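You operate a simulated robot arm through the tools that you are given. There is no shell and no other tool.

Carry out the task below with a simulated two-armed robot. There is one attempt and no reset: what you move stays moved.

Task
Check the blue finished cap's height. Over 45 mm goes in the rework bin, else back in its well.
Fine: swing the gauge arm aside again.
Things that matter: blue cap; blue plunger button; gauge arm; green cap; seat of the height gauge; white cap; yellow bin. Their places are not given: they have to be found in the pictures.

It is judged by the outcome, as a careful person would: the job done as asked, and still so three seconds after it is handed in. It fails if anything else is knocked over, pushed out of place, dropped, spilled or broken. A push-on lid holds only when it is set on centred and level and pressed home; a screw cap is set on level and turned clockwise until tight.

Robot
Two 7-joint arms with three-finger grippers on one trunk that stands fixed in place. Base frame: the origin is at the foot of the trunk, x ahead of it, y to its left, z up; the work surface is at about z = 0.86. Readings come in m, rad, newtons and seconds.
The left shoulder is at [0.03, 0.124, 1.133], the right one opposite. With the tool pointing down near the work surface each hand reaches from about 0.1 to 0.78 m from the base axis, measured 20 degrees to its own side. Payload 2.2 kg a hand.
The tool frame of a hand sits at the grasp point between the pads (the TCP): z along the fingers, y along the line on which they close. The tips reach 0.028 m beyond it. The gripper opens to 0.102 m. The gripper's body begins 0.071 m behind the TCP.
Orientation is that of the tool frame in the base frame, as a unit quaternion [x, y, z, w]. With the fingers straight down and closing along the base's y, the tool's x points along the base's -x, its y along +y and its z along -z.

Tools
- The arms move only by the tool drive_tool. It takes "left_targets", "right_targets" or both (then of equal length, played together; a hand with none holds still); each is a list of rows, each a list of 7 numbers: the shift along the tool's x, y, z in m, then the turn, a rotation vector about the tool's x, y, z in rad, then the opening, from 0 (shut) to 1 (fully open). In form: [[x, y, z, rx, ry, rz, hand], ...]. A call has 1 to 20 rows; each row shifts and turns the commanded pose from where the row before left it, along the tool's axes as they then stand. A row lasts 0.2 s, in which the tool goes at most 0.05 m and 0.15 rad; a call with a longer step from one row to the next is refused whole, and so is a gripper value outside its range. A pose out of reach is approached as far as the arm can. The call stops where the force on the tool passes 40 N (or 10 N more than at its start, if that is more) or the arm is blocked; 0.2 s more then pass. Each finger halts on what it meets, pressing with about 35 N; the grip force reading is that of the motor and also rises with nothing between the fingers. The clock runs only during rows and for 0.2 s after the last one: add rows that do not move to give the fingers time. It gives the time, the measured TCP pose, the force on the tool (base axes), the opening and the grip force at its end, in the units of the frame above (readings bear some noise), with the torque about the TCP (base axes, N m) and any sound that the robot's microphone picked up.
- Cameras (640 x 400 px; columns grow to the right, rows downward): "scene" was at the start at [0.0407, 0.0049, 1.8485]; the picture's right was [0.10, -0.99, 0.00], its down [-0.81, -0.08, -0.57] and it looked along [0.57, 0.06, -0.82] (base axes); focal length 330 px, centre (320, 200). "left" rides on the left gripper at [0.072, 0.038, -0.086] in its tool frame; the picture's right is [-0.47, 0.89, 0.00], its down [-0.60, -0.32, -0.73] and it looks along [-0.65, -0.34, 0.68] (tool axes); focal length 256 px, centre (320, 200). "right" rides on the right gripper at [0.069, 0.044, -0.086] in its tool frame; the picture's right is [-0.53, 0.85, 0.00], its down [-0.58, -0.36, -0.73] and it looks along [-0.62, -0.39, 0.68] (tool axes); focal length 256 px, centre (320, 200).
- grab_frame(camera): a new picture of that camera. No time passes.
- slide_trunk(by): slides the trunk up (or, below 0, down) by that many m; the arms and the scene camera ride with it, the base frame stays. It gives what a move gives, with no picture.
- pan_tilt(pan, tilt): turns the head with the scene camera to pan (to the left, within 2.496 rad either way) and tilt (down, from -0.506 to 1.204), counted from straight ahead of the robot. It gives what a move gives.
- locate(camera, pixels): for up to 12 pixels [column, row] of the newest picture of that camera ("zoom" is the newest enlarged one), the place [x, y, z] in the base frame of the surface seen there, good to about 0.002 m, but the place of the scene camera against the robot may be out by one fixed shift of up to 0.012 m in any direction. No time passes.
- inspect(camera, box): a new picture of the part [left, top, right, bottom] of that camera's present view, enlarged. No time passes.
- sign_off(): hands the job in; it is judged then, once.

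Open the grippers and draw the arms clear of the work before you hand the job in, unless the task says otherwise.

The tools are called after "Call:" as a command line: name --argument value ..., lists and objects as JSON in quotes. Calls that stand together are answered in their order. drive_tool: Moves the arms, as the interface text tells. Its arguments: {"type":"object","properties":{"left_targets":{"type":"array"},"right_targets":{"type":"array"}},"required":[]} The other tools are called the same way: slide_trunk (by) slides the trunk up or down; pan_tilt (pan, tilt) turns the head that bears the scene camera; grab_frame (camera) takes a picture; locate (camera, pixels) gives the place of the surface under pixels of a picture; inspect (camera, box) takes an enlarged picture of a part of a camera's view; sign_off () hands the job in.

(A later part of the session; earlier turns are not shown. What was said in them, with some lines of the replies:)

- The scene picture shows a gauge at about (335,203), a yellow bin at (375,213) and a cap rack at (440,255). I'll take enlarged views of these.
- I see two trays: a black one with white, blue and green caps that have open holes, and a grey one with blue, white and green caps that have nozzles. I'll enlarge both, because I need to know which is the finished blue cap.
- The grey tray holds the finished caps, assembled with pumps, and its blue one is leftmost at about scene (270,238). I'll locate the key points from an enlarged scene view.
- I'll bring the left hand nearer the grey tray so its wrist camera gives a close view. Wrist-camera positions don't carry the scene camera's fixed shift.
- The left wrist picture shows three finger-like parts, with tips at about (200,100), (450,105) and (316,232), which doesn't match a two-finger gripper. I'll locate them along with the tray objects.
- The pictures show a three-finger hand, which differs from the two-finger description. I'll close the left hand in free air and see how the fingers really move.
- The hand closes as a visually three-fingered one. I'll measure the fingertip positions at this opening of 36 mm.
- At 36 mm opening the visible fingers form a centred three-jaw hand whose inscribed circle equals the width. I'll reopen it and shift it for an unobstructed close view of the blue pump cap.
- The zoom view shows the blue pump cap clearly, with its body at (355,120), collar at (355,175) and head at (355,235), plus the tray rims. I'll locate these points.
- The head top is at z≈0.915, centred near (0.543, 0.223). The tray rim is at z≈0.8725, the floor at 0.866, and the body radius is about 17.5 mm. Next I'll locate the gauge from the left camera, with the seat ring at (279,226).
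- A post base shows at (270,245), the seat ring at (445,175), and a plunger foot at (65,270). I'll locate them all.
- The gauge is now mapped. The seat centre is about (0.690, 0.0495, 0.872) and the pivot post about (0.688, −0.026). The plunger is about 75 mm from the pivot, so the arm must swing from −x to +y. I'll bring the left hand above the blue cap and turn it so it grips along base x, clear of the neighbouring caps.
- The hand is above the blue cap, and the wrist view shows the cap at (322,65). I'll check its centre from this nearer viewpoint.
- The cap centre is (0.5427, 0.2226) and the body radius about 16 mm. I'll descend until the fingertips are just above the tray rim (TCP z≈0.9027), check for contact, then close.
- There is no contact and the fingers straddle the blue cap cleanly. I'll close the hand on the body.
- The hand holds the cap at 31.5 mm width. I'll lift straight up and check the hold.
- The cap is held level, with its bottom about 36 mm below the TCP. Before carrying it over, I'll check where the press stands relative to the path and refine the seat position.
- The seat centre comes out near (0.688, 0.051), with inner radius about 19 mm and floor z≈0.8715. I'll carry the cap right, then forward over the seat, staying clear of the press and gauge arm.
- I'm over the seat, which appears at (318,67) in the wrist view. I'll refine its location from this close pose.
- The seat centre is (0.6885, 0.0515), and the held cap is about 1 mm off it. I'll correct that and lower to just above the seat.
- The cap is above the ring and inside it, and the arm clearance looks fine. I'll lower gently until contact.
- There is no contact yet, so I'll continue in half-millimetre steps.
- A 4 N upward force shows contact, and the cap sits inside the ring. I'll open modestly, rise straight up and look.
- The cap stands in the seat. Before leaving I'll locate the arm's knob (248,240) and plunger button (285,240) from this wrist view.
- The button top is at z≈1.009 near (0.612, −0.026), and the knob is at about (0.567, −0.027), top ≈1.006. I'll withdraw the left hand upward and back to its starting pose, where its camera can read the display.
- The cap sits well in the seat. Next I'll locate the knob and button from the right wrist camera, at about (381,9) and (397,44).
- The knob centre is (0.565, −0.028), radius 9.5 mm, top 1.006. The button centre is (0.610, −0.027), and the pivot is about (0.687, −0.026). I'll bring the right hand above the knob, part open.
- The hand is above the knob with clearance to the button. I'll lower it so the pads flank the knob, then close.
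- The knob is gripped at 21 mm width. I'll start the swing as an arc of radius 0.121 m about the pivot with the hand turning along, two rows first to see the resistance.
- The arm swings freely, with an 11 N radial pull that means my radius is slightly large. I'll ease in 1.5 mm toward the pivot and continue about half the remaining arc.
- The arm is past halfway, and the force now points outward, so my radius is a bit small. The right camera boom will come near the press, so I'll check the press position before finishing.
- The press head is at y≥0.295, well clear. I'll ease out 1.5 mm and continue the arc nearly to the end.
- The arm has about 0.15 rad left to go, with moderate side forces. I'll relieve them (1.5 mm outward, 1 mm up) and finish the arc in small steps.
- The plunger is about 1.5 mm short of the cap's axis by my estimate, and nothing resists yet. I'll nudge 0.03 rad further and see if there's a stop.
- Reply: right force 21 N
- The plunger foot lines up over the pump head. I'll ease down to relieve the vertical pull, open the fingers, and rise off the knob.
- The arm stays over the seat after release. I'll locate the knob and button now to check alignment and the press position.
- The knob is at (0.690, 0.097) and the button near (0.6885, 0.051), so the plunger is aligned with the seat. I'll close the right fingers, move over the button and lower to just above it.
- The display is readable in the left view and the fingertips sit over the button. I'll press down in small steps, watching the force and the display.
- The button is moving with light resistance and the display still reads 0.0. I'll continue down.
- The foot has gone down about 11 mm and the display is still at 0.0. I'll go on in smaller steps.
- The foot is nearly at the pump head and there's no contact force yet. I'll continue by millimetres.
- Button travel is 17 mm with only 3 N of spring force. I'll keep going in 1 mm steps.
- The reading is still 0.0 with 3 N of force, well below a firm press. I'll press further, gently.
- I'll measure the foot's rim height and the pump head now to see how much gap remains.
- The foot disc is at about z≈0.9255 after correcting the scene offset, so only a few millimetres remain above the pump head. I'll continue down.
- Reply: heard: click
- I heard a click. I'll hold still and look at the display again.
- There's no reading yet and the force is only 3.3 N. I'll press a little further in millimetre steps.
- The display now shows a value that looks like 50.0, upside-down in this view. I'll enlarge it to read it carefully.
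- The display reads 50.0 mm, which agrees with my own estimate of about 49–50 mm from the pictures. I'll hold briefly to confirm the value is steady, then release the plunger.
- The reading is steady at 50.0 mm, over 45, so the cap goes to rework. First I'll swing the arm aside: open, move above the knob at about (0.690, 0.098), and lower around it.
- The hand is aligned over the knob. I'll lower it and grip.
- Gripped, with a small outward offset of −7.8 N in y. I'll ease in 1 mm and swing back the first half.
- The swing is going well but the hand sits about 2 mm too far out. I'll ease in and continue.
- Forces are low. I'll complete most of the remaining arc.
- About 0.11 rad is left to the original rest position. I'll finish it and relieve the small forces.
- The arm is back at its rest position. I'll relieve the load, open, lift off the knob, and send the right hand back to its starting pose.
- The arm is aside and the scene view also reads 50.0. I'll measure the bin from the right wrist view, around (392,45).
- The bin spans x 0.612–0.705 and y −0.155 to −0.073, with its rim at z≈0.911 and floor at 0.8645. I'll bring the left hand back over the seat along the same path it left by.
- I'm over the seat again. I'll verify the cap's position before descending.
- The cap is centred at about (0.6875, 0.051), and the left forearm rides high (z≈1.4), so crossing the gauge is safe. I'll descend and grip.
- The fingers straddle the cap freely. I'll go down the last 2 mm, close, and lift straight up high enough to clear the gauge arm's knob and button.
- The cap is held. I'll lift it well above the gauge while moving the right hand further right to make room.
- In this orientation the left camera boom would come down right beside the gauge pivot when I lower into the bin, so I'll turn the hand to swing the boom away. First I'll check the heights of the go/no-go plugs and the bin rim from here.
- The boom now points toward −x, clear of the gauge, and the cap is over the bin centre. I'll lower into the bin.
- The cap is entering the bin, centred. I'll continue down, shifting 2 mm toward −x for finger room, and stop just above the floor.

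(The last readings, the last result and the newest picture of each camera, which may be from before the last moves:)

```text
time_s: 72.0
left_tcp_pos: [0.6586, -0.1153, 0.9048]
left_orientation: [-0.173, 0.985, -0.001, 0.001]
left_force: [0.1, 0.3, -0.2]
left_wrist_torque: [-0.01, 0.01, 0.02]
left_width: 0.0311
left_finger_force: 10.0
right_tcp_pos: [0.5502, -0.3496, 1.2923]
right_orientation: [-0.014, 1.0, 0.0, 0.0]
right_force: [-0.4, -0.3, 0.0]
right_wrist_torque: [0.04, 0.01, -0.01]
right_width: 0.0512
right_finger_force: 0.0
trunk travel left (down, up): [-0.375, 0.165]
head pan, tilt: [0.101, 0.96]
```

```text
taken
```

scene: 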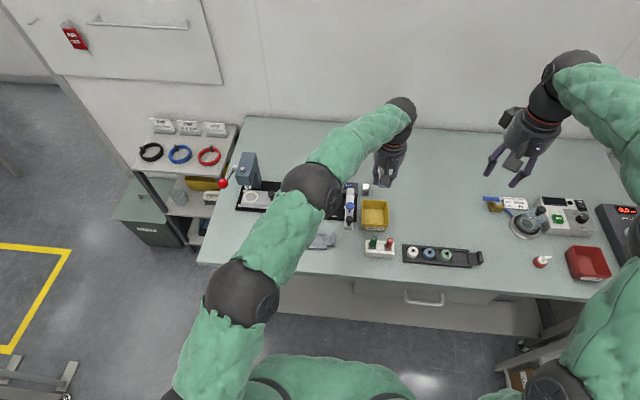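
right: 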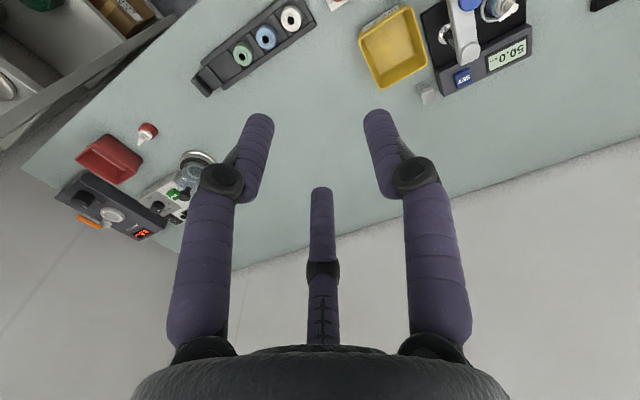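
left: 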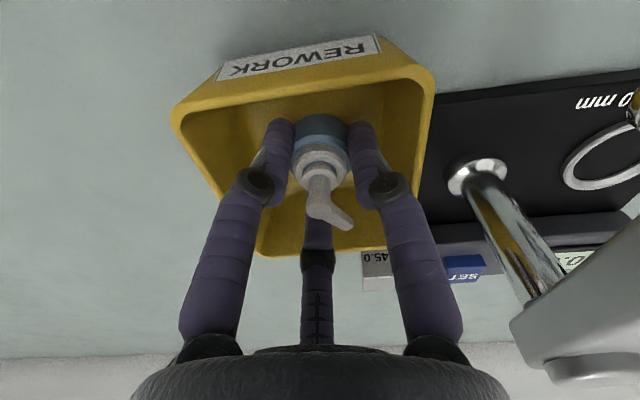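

No contact yet at TCP 0.905, and the bin floor should be about 4 mm below. I'll continue in 0.8 mm steps.

Call:
drive_tool --left_targets '[[0, 0, 0.0008, 0, 0, 0, 0], [0, 0, 0.0008, 0, 0, 0, 0], [0, 0, 0.0008, 0, 0, 0, 0], [0, 0, 0, 0, 0, 0, 0]]'

Call:
drive_tool --left_targets '[[0, 0, 0.0006, 0, 0, 0, 0], [0, 0, 0.0006, 0, 0, 0, 0], [0, 0, 0, 0, 0, 0, 0]]'

```text
time_s: 73.0
left_tcp_pos: [0.6592, -0.1141, 0.9023]
left_orientation: [-0.173, 0.985, 0.0, 0.0]
left_force: [-0.7, -0.4, -0.5]
left_wrist_torque: [-0.02, 0.02, 0.04]
left_width: 0.0313
left_finger_force: 9.7
right_tcp_pos: [0.5503, -0.3493, 1.2925]
right_orientation: [-0.014, 1.0, 0.0, 0.0]
right_force: [-0.1, 0.2, 0.3]
right_wrist_torque: [0.0, 0.01, 0.01]
right_width: 0.051
right_finger_force: 0.0
trunk travel left (down, up): [-0.375, 0.165]
head pan, tilt: [0.101, 0.96]
```

```text
time_s: 73.8
left_tcp_pos: [0.6581, -0.1144, 0.9014]
left_orientation: [-0.174, 0.985, 0.0, 0.0]
left_force: [0.2, 0.2, 0.1]
left_wrist_torque: [-0.04, 0.02, 0.02]
left_width: 0.0312
left_finger_force: 9.9
right_tcp_pos: [0.5501, -0.3491, 1.2922]
right_orientation: [-0.014, 1.0, 0.0, -0.001]
right_force: [0.3, 0.5, -0.3]
right_wrist_torque: [-0.01, 0.01, 0.0]
right_width: 0.051
right_finger_force: 0.0
trunk travel left (down, up): [-0.375, 0.165]
head pan, tilt: [0.101, 0.96]
```

Still no contact, so I'll take a few more half-millimetre steps.

Call:
drive_tool --left_targets '[[0, 0, 0.0006, 0, 0, 0, 0], [0, 0, 0.0006, 0, 0, 0, 0], [0, 0, 0, 0, 0, 0, 0]]'

```text
time_s: 74.6
left_tcp_pos: [0.6586, -0.1146, 0.8992]
left_orientation: [-0.174, 0.985, 0.0, 0.0]
left_force: [-0.1, -0.9, 0.2]
left_wrist_torque: [-0.02, -0.01, -0.03]
left_width: 0.0312
left_finger_force: 9.6
right_tcp_pos: [0.5495, -0.3489, 1.292]
right_orientation: [-0.014, 1.0, 0.0, 0.0]
right_force: [0.0, 1.0, -0.3]
right_wrist_torque: [-0.02, -0.01, -0.03]
right_width: 0.051
right_finger_force: 0.0
trunk travel left (down, up): [-0.375, 0.165]
head pan, tilt: [0.101, 0.96]
```

Call:
drive_tool --left_targets '[[0, 0, 0.0006, 0, 0, 0, 0], [0, 0, 0.0006, 0, 0, 0, 0], [0, 0, 0, 0, 0, 0, 0]]'

```text
time_s: 75.4
left_tcp_pos: [0.658, -0.114, 0.8989]
left_orientation: [-0.174, 0.985, 0.001, 0.0]
left_force: [-0.6, -0.6, -0.1]
left_wrist_torque: [0.02, 0.02, -0.02]
left_width: 0.0314
left_finger_force: 9.8
right_tcp_pos: [0.5518, -0.3501, 1.2923]
right_orientation: [-0.014, 1.0, 0.0, 0.001]
right_force: [-0.4, -0.2, 0.5]
right_wrist_torque: [0.0, 0.02, 0.02]
right_width: 0.0509
right_finger_force: 0.0
trunk travel left (down, up): [-0.375, 0.165]
head pan, tilt: [0.101, 0.96]
```

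Still free at 0.899. I'll continue, since the floor must be within a couple of millimetres.

Call:
drive_tool --left_targets '[[0, 0, 0.0006, 0, 0, 0, 0], [0, 0, 0.0006, 0, 0, 0, 0], [0, 0, 0, 0, 0, 0, 0]]'

Call:
inspect --camera "left" --box '[230, 70, 420, 190]'

```text
time_s: 76.2
left_tcp_pos: [0.6592, -0.1156, 0.898]
left_orientation: [-0.173, 0.985, 0.0, 0.001]
left_force: [0.3, -0.7, -0.3]
left_wrist_torque: [-0.01, 0.04, -0.01]
left_width: 0.0316
left_finger_force: 10.5
right_tcp_pos: [0.5499, -0.3504, 1.2927]
right_orientation: [-0.014, 1.0, 0.0, 0.001]
right_force: [0.7, 0.4, 0.3]
right_wrist_torque: [-0.02, 0.0, 0.0]
right_width: 0.0509
right_finger_force: 0.1
trunk travel left (down, up): [-0.375, 0.165]
head pan, tilt: [0.101, 0.96]
```

```text
3.33 times, centred on (325, 130) of left
```

zoom: 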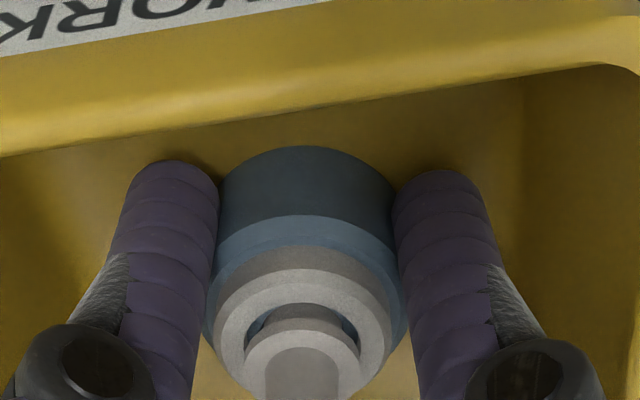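

No contact yet. I'll go a few more half-millimetres.

Call:
drive_tool --left_targets '[[0, 0, 0.0006, 0, 0, 0, 0], [0, 0, 0.0006, 0, 0, 0, 0], [0, 0, 0, 0, 0, 0, 0]]'

```text
time_s: 77.0
left_tcp_pos: [0.6586, -0.1147, 0.8974]
left_orientation: [-0.174, 0.985, 0.001, 0.001]
left_force: [-0.3, -1.0, 3.9]
left_wrist_torque: [-0.07, 0.0, -0.01]
left_width: 0.0312
left_finger_force: 10.4
right_tcp_pos: [0.5505, -0.3492, 1.2921]
right_orientation: [-0.013, 1.0, 0.0, 0.0]
right_force: [1.1, -0.3, -0.7]
right_wrist_torque: [-0.01, -0.02, -0.02]
right_width: 0.0508
right_finger_force: 0.0
trunk travel left (down, up): [-0.375, 0.165]
head pan, tilt: [0.101, 0.96]
```

A 3.9 N upward force shows the cap is on the bin floor. I'll open to about 40 mm, which keeps the fingers off the bin walls, and rise straight up.

Call:
drive_tool --left_targets '[[0, 0, 0, 0, 0, 0, 0.36], [0, 0, 0, 0, 0, 0, 0.4], [0, 0, 0, 0, 0, 0, 0.4], [0, 0, -0.01, 0, 0, 0, 0.4], [0, 0, -0.03, 0, 0, 0, 0.4], [0, 0, -0.04, 0, 0, 0, 0.4], [0, 0, -0.04, 0, 0, 0, 0.4], [0, 0, -0.04, 0, 0, 0, 0.4], [0, 0, -0.04, 0, 0, 0, 0.4], [0, 0, 0, 0, 0, 0, 0.4]]'

Call:
grab_frame --camera "left"

Call:
grab_frame --camera "scene"

```text
time_s: 79.2
left_tcp_pos: [0.6589, -0.1157, 1.0958]
left_orientation: [-0.174, 0.985, -0.001, 0.0]
left_force: [-0.8, 0.2, 0.3]
left_wrist_torque: [0.06, 0.02, -0.02]
left_width: 0.041
left_finger_force: 0.1
right_tcp_pos: [0.5507, -0.3496, 1.2915]
right_orientation: [-0.015, 1.0, 0.001, 0.001]
right_force: [-0.1, 0.3, -0.4]
right_wrist_torque: [0.02, -0.01, 0.0]
right_width: 0.0509
right_finger_force: 0.1
trunk travel left (down, up): [-0.375, 0.165]
head pan, tilt: [0.101, 0.96]
```

```text
taken
```

left: 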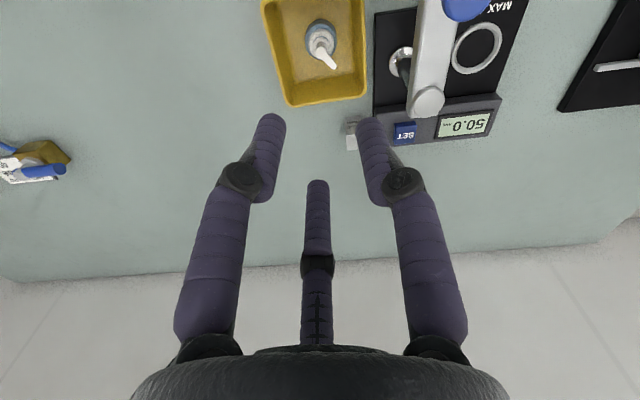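

```text
taken
```

scene: 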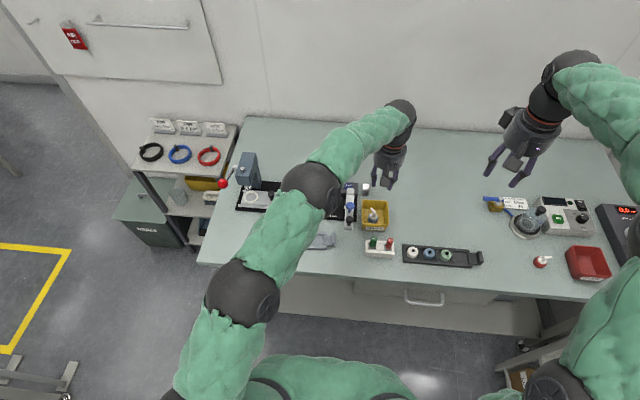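

The blue cap stands in the rework bin. I'll raise the left hand and return it home, opening both grippers.

Call:
drive_tool --left_targets '[[0, 0, -0.0375, 0, 0, 0, 0.4], [0, 0, -0.0375, 0, 0, 0, 0.4], [0, 0, -0.0375, 0, 0, 0, 0.4], [0, 0, -0.0375, 0, 0, 0, 0.4], [-0.0054, 0.0432, -0.0036, 0, 0, 0, 0.4], [-0.0054, 0.0432, -0.0036, 0, 0, 0, 0.4], [-0.0054, 0.0432, -0.0036, 0, 0, 0, 0.4], [-0.0054, 0.0432, -0.0036, 0, 0, 0, 0.4], [-0.0054, 0.0432, -0.0036, 0, 0, 0, 0.4], [-0.0054, 0.0432, -0.0036, 0, 0, 0, 0.4], [-0.0054, 0.0432, -0.0036, 0, 0, 0, 0.6], [-0.0054, 0.0432, -0.0036, 0, 0, 0, 0.8], [-0.0054, 0.0432, -0.0036, 0, 0, 0, 1], [-0.0054, 0.0432, -0.0036, 0, 0, 0, 1], [-0.0054, 0.0432, -0.0036, 0, 0, 0, 1], [-0.0054, 0.0432, -0.0036, 0, 0, 0, 1], [0, 0, 0, 0, 0, 0, 1]]'

Call:
drive_tool --right_targets '[[0, 0, 0, 0, 0, 0, 1], [0, 0, 0, 0, 0, 0, 1], [0, 0, 0, 0, 0, 0, 1]]'

Call:
grab_frame --camera "scene"

Call:
inspect --camera "scene" --box '[240, 150, 400, 260]'

Call:
inspect --camera "scene" --box '[340, 180, 500, 280]'

```text
time_s: 82.8
left_tcp_pos: [0.5449, 0.3917, 1.291]
left_orientation: [-0.174, 0.985, 0.0, 0.001]
left_force: [0.8, -0.8, -0.2]
left_wrist_torque: [0.03, 0.0, 0.0]
left_width: 0.1017
left_finger_force: 0.0
right_tcp_pos: [0.5509, -0.3491, 1.2907]
right_orientation: [-0.014, 1.0, 0.0, 0.0]
right_force: [-0.7, -1.3, -0.3]
right_wrist_torque: [0.0, 0.0, 0.0]
right_width: 0.0512
right_finger_force: 0.1
trunk travel left (down, up): [-0.375, 0.165]
head pan, tilt: [0.101, 0.96]
```

```text
time_s: 83.6
left_tcp_pos: [0.5437, 0.393, 1.2915]
left_orientation: [-0.174, 0.985, 0.0, 0.0]
left_force: [0.6, -1.1, 0.0]
left_wrist_torque: [0.03, 0.02, 0.0]
left_width: 0.1018
left_finger_force: 0.0
right_tcp_pos: [0.551, -0.3498, 1.2922]
right_orientation: [-0.014, 1.0, 0.001, 0.001]
right_force: [-0.1, -0.1, 0.5]
right_wrist_torque: [-0.01, 0.02, -0.03]
right_width: 0.1022
right_finger_force: 0.1
trunk travel left (down, up): [-0.375, 0.165]
head pan, tilt: [0.101, 0.96]
```

```text
taken
```

scene: 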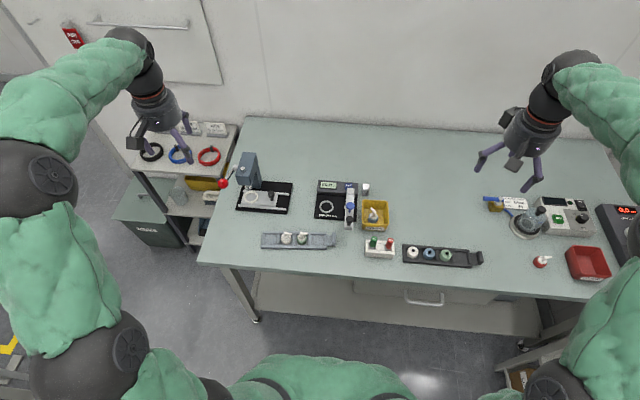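

```text
3.64 times, centred on (320, 205) of scene
```

zoom: 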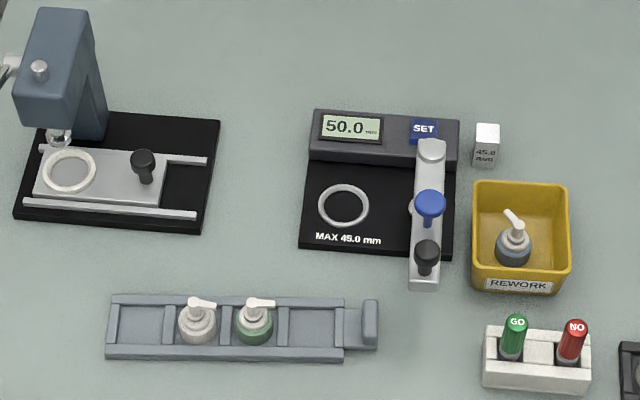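

```text
4.00 times, centred on (420, 230) of scene
```

zoom: 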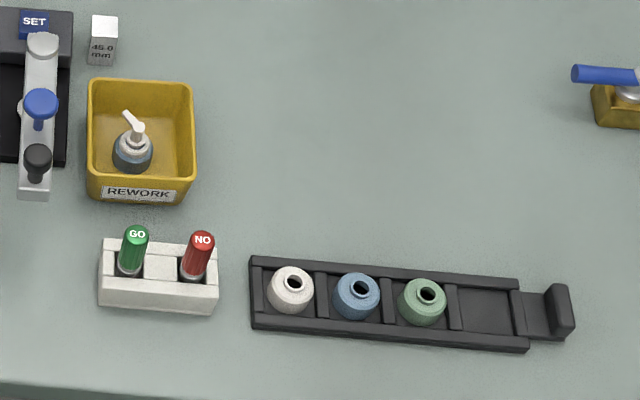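

Everything checks out. The gauge read 50.0 mm, the blue finished cap stands upright in the REWORK bin, the gauge arm is swung aside, and nothing else has moved. Both hands are open and clear, so I'm handing the job in.

Call:
sign_off

```text
The job is handed in.
```

The blue finished cap measured 50.0 mm on the height gauge, over the 45 mm limit, so I put it in the yellow rework bin. It is standing upright there.

I took "finished" to mean the blue cap with the pump fitted, from the grey tray. The blue cap in the black tray has no pump, so I left it alone.

The gauge arm is swung back aside to where it started. In the last pictures everything else was in place, and both hands were open and clear when I handed in.

I didn't check the gauge against the 45.0 mm block. The reading did agree with the roughly 49–50 mm I estimated from the pictures.
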